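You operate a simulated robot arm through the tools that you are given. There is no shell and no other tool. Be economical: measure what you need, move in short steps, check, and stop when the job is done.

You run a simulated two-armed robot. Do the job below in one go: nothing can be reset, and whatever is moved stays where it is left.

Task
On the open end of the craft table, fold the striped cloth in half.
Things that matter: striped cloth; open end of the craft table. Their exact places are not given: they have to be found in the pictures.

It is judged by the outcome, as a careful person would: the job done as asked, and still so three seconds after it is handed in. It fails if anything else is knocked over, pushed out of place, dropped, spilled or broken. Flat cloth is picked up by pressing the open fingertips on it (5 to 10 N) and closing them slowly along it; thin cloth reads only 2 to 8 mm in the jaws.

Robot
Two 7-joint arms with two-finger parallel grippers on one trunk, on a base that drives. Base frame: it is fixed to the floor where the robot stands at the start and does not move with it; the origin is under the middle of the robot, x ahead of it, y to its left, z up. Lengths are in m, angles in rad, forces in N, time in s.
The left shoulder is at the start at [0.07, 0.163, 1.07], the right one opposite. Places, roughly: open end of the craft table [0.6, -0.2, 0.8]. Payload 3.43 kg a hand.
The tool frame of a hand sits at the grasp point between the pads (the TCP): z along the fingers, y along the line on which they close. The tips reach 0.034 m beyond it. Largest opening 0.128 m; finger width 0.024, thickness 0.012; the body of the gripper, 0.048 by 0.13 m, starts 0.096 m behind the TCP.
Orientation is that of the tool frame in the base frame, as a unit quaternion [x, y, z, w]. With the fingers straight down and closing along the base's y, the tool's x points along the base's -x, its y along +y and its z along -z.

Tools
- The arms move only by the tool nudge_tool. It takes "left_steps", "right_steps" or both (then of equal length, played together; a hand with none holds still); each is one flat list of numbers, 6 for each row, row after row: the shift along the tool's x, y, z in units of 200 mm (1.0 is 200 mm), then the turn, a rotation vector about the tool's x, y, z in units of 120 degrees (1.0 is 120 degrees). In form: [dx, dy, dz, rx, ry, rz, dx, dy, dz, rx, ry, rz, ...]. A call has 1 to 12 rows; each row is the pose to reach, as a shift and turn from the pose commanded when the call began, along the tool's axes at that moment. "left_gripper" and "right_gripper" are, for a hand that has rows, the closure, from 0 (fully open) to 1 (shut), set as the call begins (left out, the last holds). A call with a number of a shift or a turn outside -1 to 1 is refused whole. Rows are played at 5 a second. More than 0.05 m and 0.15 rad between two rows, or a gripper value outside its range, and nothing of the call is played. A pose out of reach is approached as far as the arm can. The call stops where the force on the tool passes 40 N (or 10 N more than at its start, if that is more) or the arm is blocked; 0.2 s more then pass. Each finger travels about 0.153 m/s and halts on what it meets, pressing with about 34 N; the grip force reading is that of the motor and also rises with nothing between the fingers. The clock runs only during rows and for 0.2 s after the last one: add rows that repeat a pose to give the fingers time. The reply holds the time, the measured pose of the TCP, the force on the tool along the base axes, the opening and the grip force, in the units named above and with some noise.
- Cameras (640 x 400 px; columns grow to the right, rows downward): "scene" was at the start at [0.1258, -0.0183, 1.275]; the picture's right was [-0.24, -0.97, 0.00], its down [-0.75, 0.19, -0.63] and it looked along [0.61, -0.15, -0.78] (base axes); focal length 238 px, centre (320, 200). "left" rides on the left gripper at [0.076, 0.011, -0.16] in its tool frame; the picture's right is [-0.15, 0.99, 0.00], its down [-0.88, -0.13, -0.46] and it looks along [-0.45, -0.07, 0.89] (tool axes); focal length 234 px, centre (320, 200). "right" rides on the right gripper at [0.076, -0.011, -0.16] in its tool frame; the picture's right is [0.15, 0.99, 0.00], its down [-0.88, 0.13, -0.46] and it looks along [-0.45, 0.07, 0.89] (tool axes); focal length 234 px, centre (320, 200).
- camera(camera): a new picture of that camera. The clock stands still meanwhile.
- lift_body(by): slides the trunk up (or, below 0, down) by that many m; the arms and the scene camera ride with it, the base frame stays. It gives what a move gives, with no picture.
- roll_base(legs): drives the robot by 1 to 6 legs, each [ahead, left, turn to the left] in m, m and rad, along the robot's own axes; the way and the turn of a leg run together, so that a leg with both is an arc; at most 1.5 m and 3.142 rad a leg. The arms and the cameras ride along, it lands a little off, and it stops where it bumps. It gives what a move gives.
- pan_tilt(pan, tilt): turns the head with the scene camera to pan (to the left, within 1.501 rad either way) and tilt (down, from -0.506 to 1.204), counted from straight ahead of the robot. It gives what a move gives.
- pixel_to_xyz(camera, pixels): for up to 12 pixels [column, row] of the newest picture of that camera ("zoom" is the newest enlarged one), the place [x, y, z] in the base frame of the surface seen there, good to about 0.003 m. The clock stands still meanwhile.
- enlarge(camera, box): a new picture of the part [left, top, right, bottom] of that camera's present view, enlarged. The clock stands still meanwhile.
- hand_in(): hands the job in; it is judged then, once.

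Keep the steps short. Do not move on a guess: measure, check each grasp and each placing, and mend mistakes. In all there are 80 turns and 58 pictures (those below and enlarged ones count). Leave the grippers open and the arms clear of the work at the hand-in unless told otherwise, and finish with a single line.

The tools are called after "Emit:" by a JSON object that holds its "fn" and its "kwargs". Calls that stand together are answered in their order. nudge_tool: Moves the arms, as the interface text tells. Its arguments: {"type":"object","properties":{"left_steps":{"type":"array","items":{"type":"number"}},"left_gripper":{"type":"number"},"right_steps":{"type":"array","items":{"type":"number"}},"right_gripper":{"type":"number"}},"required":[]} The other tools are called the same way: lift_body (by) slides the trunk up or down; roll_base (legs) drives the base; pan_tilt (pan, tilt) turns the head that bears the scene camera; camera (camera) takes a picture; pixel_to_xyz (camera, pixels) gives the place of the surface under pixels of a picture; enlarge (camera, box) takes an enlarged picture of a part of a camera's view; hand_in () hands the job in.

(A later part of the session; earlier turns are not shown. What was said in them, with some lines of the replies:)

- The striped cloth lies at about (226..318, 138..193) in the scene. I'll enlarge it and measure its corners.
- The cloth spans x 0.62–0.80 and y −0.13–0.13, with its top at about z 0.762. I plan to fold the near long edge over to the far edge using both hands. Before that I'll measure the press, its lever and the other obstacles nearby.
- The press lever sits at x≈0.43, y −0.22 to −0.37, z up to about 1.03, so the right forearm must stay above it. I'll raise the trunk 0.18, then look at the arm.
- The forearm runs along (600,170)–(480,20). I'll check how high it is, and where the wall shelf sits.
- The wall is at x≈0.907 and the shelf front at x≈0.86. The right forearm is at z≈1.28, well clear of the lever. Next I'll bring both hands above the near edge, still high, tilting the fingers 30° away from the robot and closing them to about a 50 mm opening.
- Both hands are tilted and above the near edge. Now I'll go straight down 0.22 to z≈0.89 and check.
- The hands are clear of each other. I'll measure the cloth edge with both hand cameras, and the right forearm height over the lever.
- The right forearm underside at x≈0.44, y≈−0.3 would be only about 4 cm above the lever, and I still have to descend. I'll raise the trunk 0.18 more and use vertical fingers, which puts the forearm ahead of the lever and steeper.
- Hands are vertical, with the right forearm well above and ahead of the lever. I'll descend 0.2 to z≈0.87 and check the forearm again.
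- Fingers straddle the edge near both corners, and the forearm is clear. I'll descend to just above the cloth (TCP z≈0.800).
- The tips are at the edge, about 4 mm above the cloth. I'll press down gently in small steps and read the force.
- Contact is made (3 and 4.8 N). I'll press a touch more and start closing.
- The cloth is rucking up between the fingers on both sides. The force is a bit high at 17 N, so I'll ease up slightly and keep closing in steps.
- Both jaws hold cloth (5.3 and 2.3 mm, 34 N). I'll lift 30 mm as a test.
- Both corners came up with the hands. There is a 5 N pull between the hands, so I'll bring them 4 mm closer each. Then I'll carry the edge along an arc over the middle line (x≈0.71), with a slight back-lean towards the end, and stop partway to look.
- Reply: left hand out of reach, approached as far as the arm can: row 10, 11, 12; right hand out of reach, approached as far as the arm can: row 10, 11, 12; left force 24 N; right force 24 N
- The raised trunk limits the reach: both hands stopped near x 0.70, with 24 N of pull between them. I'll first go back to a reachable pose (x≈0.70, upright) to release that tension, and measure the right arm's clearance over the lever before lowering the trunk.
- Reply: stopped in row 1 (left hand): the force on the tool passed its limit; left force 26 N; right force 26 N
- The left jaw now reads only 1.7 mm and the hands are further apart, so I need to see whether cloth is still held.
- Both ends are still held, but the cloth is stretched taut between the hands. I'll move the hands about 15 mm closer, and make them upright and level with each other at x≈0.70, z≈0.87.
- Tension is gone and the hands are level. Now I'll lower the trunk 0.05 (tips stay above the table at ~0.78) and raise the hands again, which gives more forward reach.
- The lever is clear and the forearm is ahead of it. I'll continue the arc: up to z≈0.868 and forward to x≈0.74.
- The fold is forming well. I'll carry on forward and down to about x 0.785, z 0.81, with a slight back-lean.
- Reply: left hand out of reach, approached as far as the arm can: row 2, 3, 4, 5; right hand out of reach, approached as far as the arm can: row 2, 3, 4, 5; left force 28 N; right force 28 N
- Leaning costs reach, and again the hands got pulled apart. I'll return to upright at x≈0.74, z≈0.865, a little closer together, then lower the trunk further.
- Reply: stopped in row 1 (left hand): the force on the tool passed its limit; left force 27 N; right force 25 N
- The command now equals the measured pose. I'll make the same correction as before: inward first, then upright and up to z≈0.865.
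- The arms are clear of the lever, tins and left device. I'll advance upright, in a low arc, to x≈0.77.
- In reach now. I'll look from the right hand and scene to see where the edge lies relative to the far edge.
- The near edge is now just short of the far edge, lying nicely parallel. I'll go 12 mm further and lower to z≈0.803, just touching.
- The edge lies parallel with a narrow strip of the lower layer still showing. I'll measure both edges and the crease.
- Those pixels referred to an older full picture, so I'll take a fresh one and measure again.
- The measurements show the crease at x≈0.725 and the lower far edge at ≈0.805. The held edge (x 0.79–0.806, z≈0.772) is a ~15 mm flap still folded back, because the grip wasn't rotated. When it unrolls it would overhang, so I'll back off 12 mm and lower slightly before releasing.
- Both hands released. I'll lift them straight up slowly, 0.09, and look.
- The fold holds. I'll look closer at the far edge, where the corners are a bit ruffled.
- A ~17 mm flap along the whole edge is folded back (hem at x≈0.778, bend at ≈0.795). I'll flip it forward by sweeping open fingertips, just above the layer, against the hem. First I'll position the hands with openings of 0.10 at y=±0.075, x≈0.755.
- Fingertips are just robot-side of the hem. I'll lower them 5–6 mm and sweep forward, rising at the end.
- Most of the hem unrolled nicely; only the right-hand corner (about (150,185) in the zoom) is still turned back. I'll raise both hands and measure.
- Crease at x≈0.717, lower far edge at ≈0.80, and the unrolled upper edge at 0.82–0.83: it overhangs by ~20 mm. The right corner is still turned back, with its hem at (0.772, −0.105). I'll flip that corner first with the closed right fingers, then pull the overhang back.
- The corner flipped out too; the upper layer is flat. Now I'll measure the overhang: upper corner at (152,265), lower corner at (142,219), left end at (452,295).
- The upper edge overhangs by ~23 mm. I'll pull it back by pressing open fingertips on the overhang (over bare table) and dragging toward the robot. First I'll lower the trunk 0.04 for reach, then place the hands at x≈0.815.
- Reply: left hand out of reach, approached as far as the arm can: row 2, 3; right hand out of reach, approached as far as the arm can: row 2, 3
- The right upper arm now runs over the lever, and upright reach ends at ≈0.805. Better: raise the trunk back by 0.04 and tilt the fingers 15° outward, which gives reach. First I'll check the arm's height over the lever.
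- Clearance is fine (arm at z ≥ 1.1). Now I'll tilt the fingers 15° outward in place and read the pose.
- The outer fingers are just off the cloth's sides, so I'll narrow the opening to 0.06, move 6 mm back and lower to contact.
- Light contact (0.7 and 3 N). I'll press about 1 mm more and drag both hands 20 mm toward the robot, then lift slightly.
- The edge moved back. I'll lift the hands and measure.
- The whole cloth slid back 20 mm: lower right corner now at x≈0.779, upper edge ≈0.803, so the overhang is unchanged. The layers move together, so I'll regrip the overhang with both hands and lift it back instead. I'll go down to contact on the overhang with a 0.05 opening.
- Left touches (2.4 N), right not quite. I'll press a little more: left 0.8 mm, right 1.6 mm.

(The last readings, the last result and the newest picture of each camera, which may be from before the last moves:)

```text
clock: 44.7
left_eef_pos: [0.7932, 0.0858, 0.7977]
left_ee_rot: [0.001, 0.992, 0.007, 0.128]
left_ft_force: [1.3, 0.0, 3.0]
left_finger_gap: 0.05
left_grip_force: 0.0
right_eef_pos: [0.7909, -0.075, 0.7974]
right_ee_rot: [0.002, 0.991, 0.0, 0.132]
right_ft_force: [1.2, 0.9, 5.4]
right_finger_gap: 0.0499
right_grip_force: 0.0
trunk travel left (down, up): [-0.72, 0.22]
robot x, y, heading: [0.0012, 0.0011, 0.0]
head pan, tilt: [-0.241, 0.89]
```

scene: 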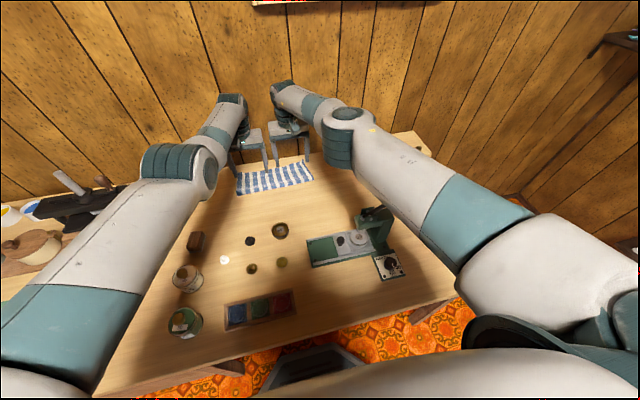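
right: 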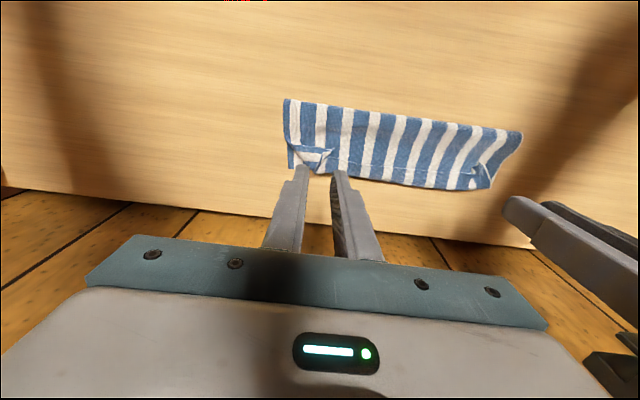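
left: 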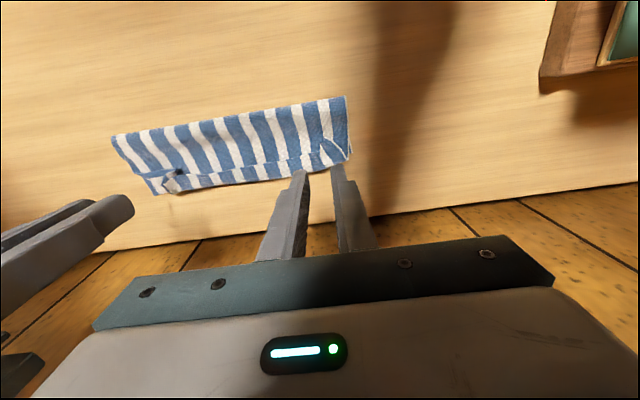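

Good contact. Closing slowly in steps.

Emit:
{"fn": "nudge_tool", "kwargs": {"left_steps": [0.001, 0, 0.004, 0, 0, 0], "right_steps": [0, 0, 0.002, 0, 0, 0], "left_gripper": 0.7, "right_gripper": 0.7}}

Emit:
{"fn": "nudge_tool", "kwargs": {"left_steps": [0, 0, 0, 0, 0, 0], "right_steps": [0, 0, 0, 0, 0, 0], "left_gripper": 0.8, "right_gripper": 0.8}}

Emit:
{"fn": "nudge_tool", "kwargs": {"left_steps": [0, 0, 0, 0, 0, 0], "right_steps": [0, 0, 0, 0, 0, 0], "left_gripper": 0.9, "right_gripper": 0.9}}

Emit:
{"fn": "nudge_tool", "kwargs": {"left_steps": [0, 0, 0, 0, 0, 0, 0, 0, 0, 0, 0, 0], "right_steps": [0, 0, 0, 0, 0, 0, 0, 0, 0, 0, 0, 0], "left_gripper": 1.0, "right_gripper": 1.0}}

```text
clock: 45.1
left_eef_pos: [0.7919, 0.0854, 0.7973]
left_ee_rot: [0.001, 0.992, 0.006, 0.129]
left_ft_force: [-0.7, 0.3, 7.3]
left_finger_gap: 0.0383
left_grip_force: 0.0
right_eef_pos: [0.7902, -0.0738, 0.7973]
right_ee_rot: [0.002, 0.991, 0.001, 0.133]
right_ft_force: [1.9, -0.1, 7.0]
right_finger_gap: 0.0382
right_grip_force: 0.1
trunk travel left (down, up): [-0.72, 0.22]
robot x, y, heading: [0.0006, -0.001, 0.0]
head pan, tilt: [-0.241, 0.89]
```

```text
clock: 45.5
left_eef_pos: [0.7908, 0.0853, 0.7984]
left_ee_rot: [0.001, 0.992, 0.007, 0.129]
left_ft_force: [0.3, -0.3, 7.3]
left_finger_gap: 0.0257
left_grip_force: 0.0
right_eef_pos: [0.7908, -0.0746, 0.7965]
right_ee_rot: [0.003, 0.991, 0.0, 0.132]
right_ft_force: [1.2, -0.1, 7.5]
right_finger_gap: 0.0258
right_grip_force: 0.0
trunk travel left (down, up): [-0.72, 0.22]
robot x, y, heading: [-0.0016, 0.001, 0.007]
head pan, tilt: [-0.241, 0.89]
```

```text
clock: 45.9
left_eef_pos: [0.7914, 0.0856, 0.7958]
left_ee_rot: [0.0, 0.991, 0.007, 0.13]
left_ft_force: [-0.1, -0.9, 6.2]
left_finger_gap: 0.0128
left_grip_force: 0.6
right_eef_pos: [0.7893, -0.0727, 0.7976]
right_ee_rot: [0.003, 0.991, 0.001, 0.132]
right_ft_force: [-0.8, 2.2, 8.4]
right_finger_gap: 0.0123
right_grip_force: 0.0
trunk travel left (down, up): [-0.72, 0.22]
robot x, y, heading: [-0.002, -0.0016, 0.002]
head pan, tilt: [-0.241, 0.89]
```

```text
clock: 46.5
left_eef_pos: [0.7911, 0.0838, 0.7977]
left_ee_rot: [0.001, 0.992, 0.006, 0.13]
left_ft_force: [0.5, -11.9, 5.3]
left_finger_gap: 0.0027
left_grip_force: 34.3
right_eef_pos: [0.7894, -0.072, 0.7972]
right_ee_rot: [0.002, 0.991, 0.002, 0.132]
right_ft_force: [-0.4, 12.3, 8.8]
right_finger_gap: 0.0017
right_grip_force: 33.8
trunk travel left (down, up): [-0.72, 0.22]
robot x, y, heading: [-0.0006, 0.0014, -0.005]
head pan, tilt: [-0.241, 0.89]
```

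Both hold (2.7 and 1.7 mm), with 12 N pull between them. I'll move inward 6 mm each, lift 30 mm, and look.

Emit:
{"fn": "nudge_tool", "kwargs": {"left_steps": [-0.005, -0.03, -0.02, 0, 0, 0, -0.02, -0.03, -0.075, 0, 0, 0, -0.039, -0.03, -0.145, 0, 0, 0], "right_steps": [-0.005, 0.03, -0.02, 0, 0, 0, -0.02, 0.03, -0.075, 0, 0, 0, -0.039, 0.03, -0.145, 0, 0, 0]}}

Emit:
{"fn": "camera", "kwargs": {"camera": "right"}}

```text
clock: 47.3
left_eef_pos: [0.792, 0.0798, 0.8267]
left_ee_rot: [0.002, 0.992, 0.007, 0.129]
left_ft_force: [0.4, -2.3, 0.0]
left_finger_gap: 0.0024
left_grip_force: 33.9
right_eef_pos: [0.7905, -0.0693, 0.8252]
right_ee_rot: [0.004, 0.991, 0.0, 0.131]
right_ft_force: [0.1, 2.9, 0.1]
right_finger_gap: 0.0016
right_grip_force: 34.2
trunk travel left (down, up): [-0.72, 0.22]
robot x, y, heading: [-0.0029, -0.0024, 0.004]
head pan, tilt: [-0.241, 0.89]
```

```text
5 pictures are left
```

right: 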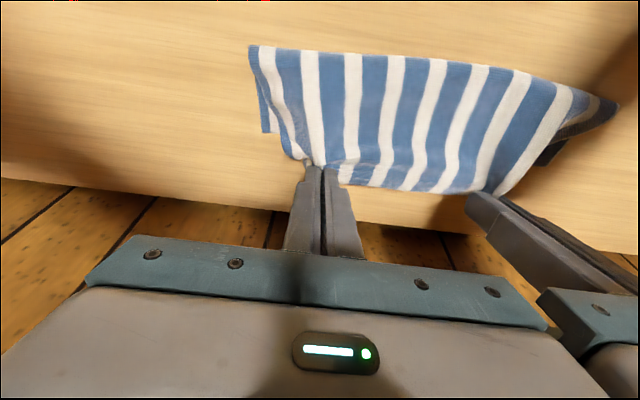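

Only the upper layer is lifted, with the lower layer staying on the table. I'll move 22 mm back toward the robot and lower it gently.

Emit:
{"fn": "nudge_tool", "kwargs": {"left_steps": [0.035, 0, -0.01, 0, 0, 0, 0.07, 0, -0.019, 0, 0, 0, 0.106, 0, -0.0285, 0, 0, 0, 0.12, 0, 0.025, 0, 0, 0, 0.136, 0, 0.08, 0, 0, 0, 0.136, 0, 0.08, 0, 0, 0], "right_steps": [0.035, 0, -0.01, 0, 0, 0, 0.07, 0, -0.019, 0, 0, 0, 0.106, 0, -0.0285, 0, 0, 0, 0.12, 0, 0.025, 0, 0, 0, 0.136, 0, 0.08, 0, 0, 0, 0.136, 0, 0.08, 0, 0, 0]}}

Emit:
{"fn": "camera", "kwargs": {"camera": "right"}}

Emit:
{"fn": "pixel_to_xyz", "kwargs": {"camera": "right", "pixels": [[262, 130], [265, 120], [400, 180], [400, 186], [400, 192], [450, 190], [450, 196], [350, 70], [430, 80], [400, 140], [400, 110], [400, 160]]}}

```text
clock: 48.7
left_eef_pos: [0.7708, 0.0802, 0.8024]
left_ee_rot: [0.002, 0.992, 0.007, 0.129]
left_ft_force: [0.6, -0.6, -0.8]
left_finger_gap: 0.0024
left_grip_force: 34.2
right_eef_pos: [0.7691, -0.0691, 0.8022]
right_ee_rot: [0.002, 0.991, 0.001, 0.131]
right_ft_force: [0.1, 1.5, -0.1]
right_finger_gap: 0.0018
right_grip_force: 34.4
trunk travel left (down, up): [-0.72, 0.22]
robot x, y, heading: [-0.0017, -0.0006, -0.002]
head pan, tilt: [-0.241, 0.89]
```

```text
4 pictures are left
```

right: 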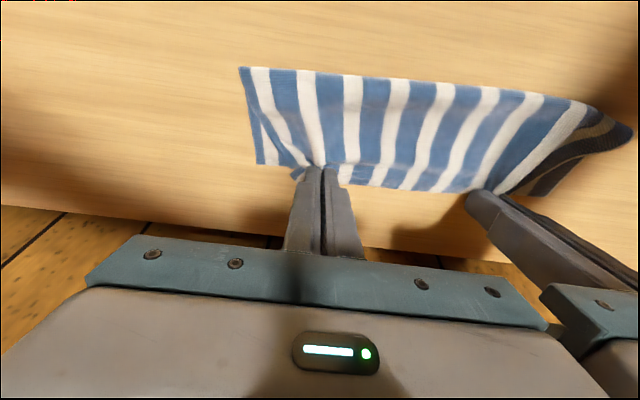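

```text
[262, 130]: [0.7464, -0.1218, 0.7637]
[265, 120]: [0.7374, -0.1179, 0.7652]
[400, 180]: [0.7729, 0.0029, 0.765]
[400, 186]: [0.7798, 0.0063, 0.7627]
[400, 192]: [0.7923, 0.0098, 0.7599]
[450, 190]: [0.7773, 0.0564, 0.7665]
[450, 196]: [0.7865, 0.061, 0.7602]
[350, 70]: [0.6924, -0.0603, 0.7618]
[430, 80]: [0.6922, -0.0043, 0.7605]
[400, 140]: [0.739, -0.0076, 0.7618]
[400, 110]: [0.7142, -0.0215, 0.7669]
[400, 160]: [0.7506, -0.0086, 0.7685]
```

The upper edge (x≈0.781) now matches the lower one. I'll release by slowly opening to about the original 0.05, so the ruck spreads back, then lift.

Emit:
{"fn": "nudge_tool", "kwargs": {"left_steps": [0.001, 0.03, 0.005, 0, 0, 0], "right_steps": [0.001, -0.03, 0.005, 0, 0, 0], "left_gripper": 0.85, "right_gripper": 0.85}}

Emit:
{"fn": "nudge_tool", "kwargs": {"left_steps": [0, 0, 0, 0, 0, 0], "right_steps": [0, 0, 0, 0, 0, 0], "left_gripper": 0.6, "right_gripper": 0.6}}

Emit:
{"fn": "nudge_tool", "kwargs": {"left_steps": [-0.02, 0, -0.07, 0, 0, 0, -0.078, 0, -0.29, 0, 0, 0, -0.117, 0, -0.435, 0, 0, 0], "right_steps": [-0.02, 0, -0.07, 0, 0, 0, -0.078, 0, -0.29, 0, 0, 0, -0.117, 0, -0.435, 0, 0, 0]}}

Emit:
{"fn": "enlarge", "kwargs": {"camera": "right", "box": [220, 20, 580, 240]}}

```text
clock: 49.1
left_eef_pos: [0.7692, 0.0863, 0.8017]
left_ee_rot: [0.0, 0.992, 0.007, 0.128]
left_ft_force: [-0.9, 0.4, -1.0]
left_finger_gap: 0.0191
left_grip_force: 0.0
right_eef_pos: [0.7693, -0.0757, 0.801]
right_ee_rot: [0.003, 0.991, 0.0, 0.132]
right_ft_force: [0.3, -0.6, 0.1]
right_finger_gap: 0.0193
right_grip_force: 0.2
trunk travel left (down, up): [-0.72, 0.22]
robot x, y, heading: [0.0013, 0.0006, 0.002]
head pan, tilt: [-0.241, 0.89]
```

```text
clock: 49.5
left_eef_pos: [0.7707, 0.0845, 0.8023]
left_ee_rot: [0.001, 0.992, 0.007, 0.128]
left_ft_force: [0.3, -0.2, -0.8]
left_finger_gap: 0.0514
left_grip_force: 0.1
right_eef_pos: [0.7698, -0.0761, 0.8018]
right_ee_rot: [0.003, 0.991, 0.001, 0.132]
right_ft_force: [0.0, -0.5, 1.1]
right_finger_gap: 0.0512
right_grip_force: 0.1
trunk travel left (down, up): [-0.72, 0.22]
robot x, y, heading: [-0.0025, 0.0034, 0.003]
head pan, tilt: [-0.241, 0.89]
```

```text
clock: 50.3
left_eef_pos: [0.7709, 0.0837, 0.8916]
left_ee_rot: [0.001, 0.992, 0.006, 0.127]
left_ft_force: [-0.1, 0.3, 0.8]
left_finger_gap: 0.0511
left_grip_force: 0.2
right_eef_pos: [0.769, -0.0749, 0.8932]
right_ee_rot: [0.002, 0.991, 0.0, 0.131]
right_ft_force: [0.3, -0.2, -0.3]
right_finger_gap: 0.0511
right_grip_force: 0.0
trunk travel left (down, up): [-0.72, 0.22]
robot x, y, heading: [0.0007, -0.0013, 0.002]
head pan, tilt: [-0.241, 0.89]
```

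```text
1.78 times, centred on (400, 130) of right
```

zoom: 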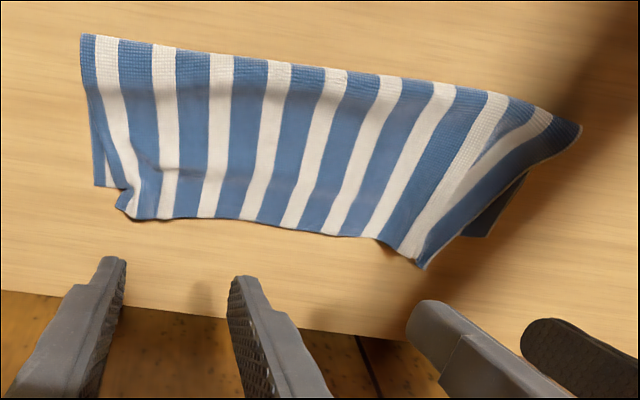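

Emit:
{"fn": "pixel_to_xyz", "kwargs": {"camera": "zoom", "pixels": [[98, 183], [488, 233], [122, 208], [150, 215], [240, 215], [340, 232], [424, 262], [478, 205], [82, 38], [300, 68], [440, 90], [578, 130]]}}

Emit:
{"fn": "pixel_to_xyz", "kwargs": {"camera": "zoom", "pixels": [[300, 100], [300, 140], [300, 180], [530, 120], [520, 150], [490, 140], [440, 200], [460, 180], [130, 190], [150, 170], [105, 120], [390, 235]]}}

```text
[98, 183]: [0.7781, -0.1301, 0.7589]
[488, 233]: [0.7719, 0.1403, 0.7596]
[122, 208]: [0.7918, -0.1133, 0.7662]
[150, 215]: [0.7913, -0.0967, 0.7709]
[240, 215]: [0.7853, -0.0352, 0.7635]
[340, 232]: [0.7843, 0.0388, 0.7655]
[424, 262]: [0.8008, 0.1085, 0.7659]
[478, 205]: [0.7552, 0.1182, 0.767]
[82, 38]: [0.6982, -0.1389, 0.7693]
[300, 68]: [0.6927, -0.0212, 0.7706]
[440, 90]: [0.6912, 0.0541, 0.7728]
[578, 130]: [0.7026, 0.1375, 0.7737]
```

```text
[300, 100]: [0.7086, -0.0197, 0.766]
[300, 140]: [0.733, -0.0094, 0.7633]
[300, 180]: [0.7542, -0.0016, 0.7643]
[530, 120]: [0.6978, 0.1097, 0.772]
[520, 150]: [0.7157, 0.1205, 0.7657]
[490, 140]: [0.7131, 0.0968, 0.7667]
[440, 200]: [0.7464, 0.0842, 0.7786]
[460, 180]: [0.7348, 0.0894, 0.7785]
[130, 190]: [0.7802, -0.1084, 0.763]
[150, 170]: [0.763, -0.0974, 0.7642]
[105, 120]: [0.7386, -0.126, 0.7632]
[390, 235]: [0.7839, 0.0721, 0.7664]
```

The middle lines up (0.785 against ~0.778). The two upper corners are still pulled in: left at (0.801, 0.108) against (0.772, 0.140), right at (0.792, −0.113) against (0.778, −0.130). I'll spread them outward with closed fingertips pressed lightly on each corner, descending first.

Emit:
{"fn": "nudge_tool", "kwargs": {"left_steps": [0, 0.066, 0.1, 0, 0, 0, 0.02, 0.066, 0.3, 0, 0, 0, 0.035, 0.066, 0.44, 0, 0, 0, 0.036, 0.066, 0.478, 0, 0, 0], "right_steps": [0, -0.1, 0.1, 0, 0, 0, 0.02, -0.15, 0.3, 0, 0, 0, 0.03, -0.15, 0.45, 0, 0, 0, 0.032, -0.15, 0.487, 0, 0, 0], "left_gripper": 1.0, "right_gripper": 1.0}}

```text
clock: 51.3
left_eef_pos: [0.7889, 0.0969, 0.798]
left_ee_rot: [0.001, 0.992, 0.006, 0.128]
left_ft_force: [0.8, 0.1, 0.0]
left_finger_gap: 0.0
left_grip_force: 33.2
right_eef_pos: [0.786, -0.105, 0.798]
right_ee_rot: [0.003, 0.991, -0.001, 0.131]
right_ft_force: [-0.2, -0.3, 0.0]
right_finger_gap: 0.0002
right_grip_force: 33.3
trunk travel left (down, up): [-0.72, 0.22]
robot x, y, heading: [-0.0039, -0.0023, -0.002]
head pan, tilt: [-0.241, 0.89]
```

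Just above contact. I'll press ~1.5 mm first and read the force.

Emit:
{"fn": "nudge_tool", "kwargs": {"left_steps": [0.002, 0, 0.0085, 0, 0, 0, 0.002, 0, 0.0085, 0, 0, 0], "right_steps": [0.002, 0, 0.0085, 0, 0, 0, 0.002, 0, 0.0085, 0, 0, 0]}}

```text
clock: 51.9
left_eef_pos: [0.7884, 0.0978, 0.7983]
left_ee_rot: [0.001, 0.992, 0.007, 0.129]
left_ft_force: [0.9, -0.1, 2.5]
left_finger_gap: 0.0
left_grip_force: 32.9
right_eef_pos: [0.7875, -0.1051, 0.7969]
right_ee_rot: [0.002, 0.991, 0.001, 0.131]
right_ft_force: [1.3, -0.1, 3.8]
right_finger_gap: 0.0
right_grip_force: 33.3
trunk travel left (down, up): [-0.72, 0.22]
robot x, y, heading: [0.0001, -0.0001, -0.002]
head pan, tilt: [-0.241, 0.89]
```

Light contact (2.5 and 3.8 N). Now I'll drag the corners outward and slightly back, then lift.

Emit:
{"fn": "nudge_tool", "kwargs": {"left_steps": [0.018, 0.035, -0.003, 0, 0, 0, 0.036, 0.07, -0.008, 0, 0, 0, 0.054, 0.105, -0.013, 0, 0, 0, 0.072, 0.14, -0.018, 0, 0, 0, 0.05, 0.14, -0.08, 0, 0, 0, -0.03, 0.14, -0.4, 0, 0, 0], "right_steps": [0.012, -0.02, -0.003, 0, 0, 0, 0.024, -0.04, -0.006, 0, 0, 0, 0.036, -0.06, -0.009, 0, 0, 0, 0.048, -0.085, -0.013, 0, 0, 0, 0.03, -0.085, -0.08, 0, 0, 0, -0.05, -0.085, -0.4, 0, 0, 0]}}

Emit:
{"fn": "enlarge", "kwargs": {"camera": "right", "box": [240, 20, 640, 240]}}

Emit:
{"fn": "pixel_to_xyz", "kwargs": {"camera": "zoom", "pixels": [[120, 200]]}}

```text
refused: row 6 steps farther than a row can; nothing moved
```

```text
1.60 times, centred on (440, 130) of right
```

zoom: 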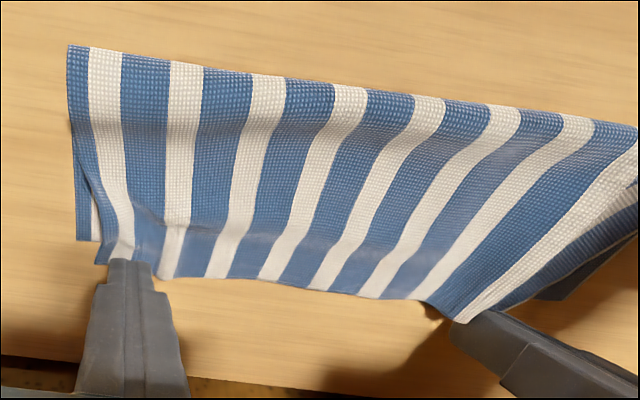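

```text
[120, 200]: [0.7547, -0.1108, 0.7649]
```

The call was refused because its last lift row was too long. Same drag again, with shorter lift rows.

Emit:
{"fn": "nudge_tool", "kwargs": {"left_steps": [0.018, 0.035, -0.003, 0, 0, 0, 0.036, 0.07, -0.008, 0, 0, 0, 0.054, 0.105, -0.013, 0, 0, 0, 0.072, 0.14, -0.018, 0, 0, 0, 0.05, 0.14, -0.08, 0, 0, 0, 0.01, 0.14, -0.24, 0, 0, 0, -0.03, 0.14, -0.42, 0, 0, 0], "right_steps": [0.012, -0.02, -0.003, 0, 0, 0, 0.024, -0.04, -0.006, 0, 0, 0, 0.036, -0.06, -0.009, 0, 0, 0, 0.048, -0.085, -0.013, 0, 0, 0, 0.03, -0.085, -0.08, 0, 0, 0, -0.01, -0.085, -0.24, 0, 0, 0, -0.05, -0.085, -0.42, 0, 0, 0]}}

Emit:
{"fn": "enlarge", "kwargs": {"camera": "right", "box": [240, 20, 640, 240]}}

```text
clock: 53.5
left_eef_pos: [0.7713, 0.123, 0.8812]
left_ee_rot: [0.001, 0.992, 0.007, 0.128]
left_ft_force: [0.2, 0.0, -0.5]
left_finger_gap: 0.0
left_grip_force: 33.1
right_eef_pos: [0.7761, -0.1219, 0.8811]
right_ee_rot: [0.003, 0.991, 0.0, 0.132]
right_ft_force: [0.7, -0.5, -0.3]
right_finger_gap: 0.0
right_grip_force: 33.0
trunk travel left (down, up): [-0.72, 0.22]
robot x, y, heading: [-0.001, -0.0003, -0.002]
head pan, tilt: [-0.241, 0.89]
```

```text
1.60 times, centred on (440, 130) of right
```

zoom: 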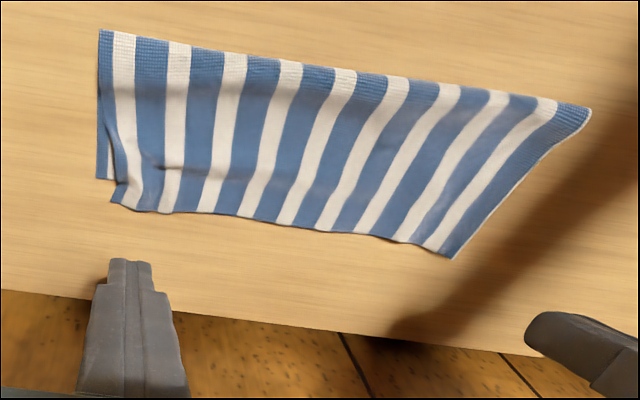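

Emit:
{"fn": "pixel_to_xyz", "kwargs": {"camera": "zoom", "pixels": [[100, 175], [116, 200], [160, 208], [240, 212], [340, 228], [420, 240], [452, 254], [480, 225], [102, 32], [300, 66], [450, 86], [585, 112]]}}

```text
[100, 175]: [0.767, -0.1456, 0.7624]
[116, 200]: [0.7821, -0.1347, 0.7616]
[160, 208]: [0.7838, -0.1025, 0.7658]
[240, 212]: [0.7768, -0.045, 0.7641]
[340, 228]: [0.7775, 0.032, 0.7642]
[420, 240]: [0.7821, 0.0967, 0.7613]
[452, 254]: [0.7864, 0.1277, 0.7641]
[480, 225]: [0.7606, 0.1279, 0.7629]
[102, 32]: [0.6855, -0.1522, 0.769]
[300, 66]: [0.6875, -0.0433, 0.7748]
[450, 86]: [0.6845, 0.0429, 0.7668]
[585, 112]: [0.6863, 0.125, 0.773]
```

The fold is now neat: the crease is straight at x≈0.686, the upper edge is at 0.777–0.786 against ≈0.767–0.77 for the lower, and the corners are within ~15 mm. I'll leave it so, raise the trunk to clear the arms, then open the grippers and back off.

Emit:
{"fn": "lift_body", "kwargs": {"by": 0.18}}

Emit:
{"fn": "nudge_tool", "kwargs": {"left_steps": [0.15, 0.12, 0, 0, 0, 0, 0.3, 0.25, 0, 0, 0, 0, 0.45, 0.4, -0.05, 0, 0, 0, 0.45, 0.4, -0.05, 0, 0, 0], "right_steps": [0.15, -0.12, 0, 0, 0, 0, 0.3, -0.25, 0, 0, 0, 0, 0.45, -0.4, -0.05, 0, 0, 0, 0.45, -0.4, -0.05, 0, 0, 0], "left_gripper": 0.0, "right_gripper": 0.0}}

Emit:
{"fn": "camera", "kwargs": {"camera": "scene"}}

```text
clock: 55.5
left_eef_pos: [0.773, 0.1238, 1.0617]
left_ee_rot: [0.001, 0.992, 0.007, 0.128]
left_ft_force: [0.5, 0.0, -0.4]
left_finger_gap: 0.0
left_grip_force: 33.0
right_eef_pos: [0.7757, -0.1222, 1.0605]
right_ee_rot: [0.002, 0.991, 0.0, 0.131]
right_ft_force: [0.7, 0.3, -1.6]
right_finger_gap: 0.0
right_grip_force: 33.0
trunk travel left (down, up): [-0.9, 0.04]
robot x, y, heading: [0.0026, -0.001, 0.003]
head pan, tilt: [-0.241, 0.89]
```

```text
clock: 56.5
left_eef_pos: [0.6816, 0.2052, 1.0456]
left_ee_rot: [0.001, 0.992, 0.007, 0.128]
left_ft_force: [0.5, 0.0, -0.4]
left_finger_gap: 0.128
left_grip_force: 0.1
right_eef_pos: [0.6865, -0.2018, 1.0464]
right_ee_rot: [0.004, 0.991, 0.0, 0.131]
right_ft_force: [-1.5, -0.4, -0.3]
right_finger_gap: 0.1278
right_grip_force: 0.0
trunk travel left (down, up): [-0.9, 0.04]
robot x, y, heading: [-0.0021, 0.0009, 0.001]
head pan, tilt: [-0.241, 0.89]
```

```text
0 pictures are left
```

scene: 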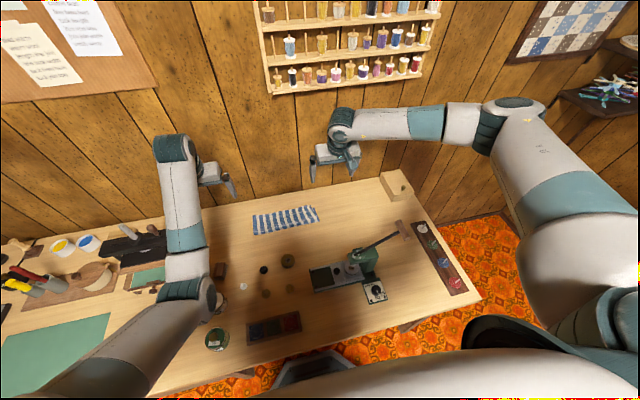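

The cloth lies folded in half at (253–319, 205–235), everything else is where it was, the grippers are open and the arms are clear. Handing in.

Emit:
{"fn": "hand_in", "kwargs": {}}

```text
The job is handed in.
```

The striped cloth is folded in half on the craft table, with the upper edge overhanging the lower by roughly 10–15 mm; nothing else was moved, and the job is handed in.
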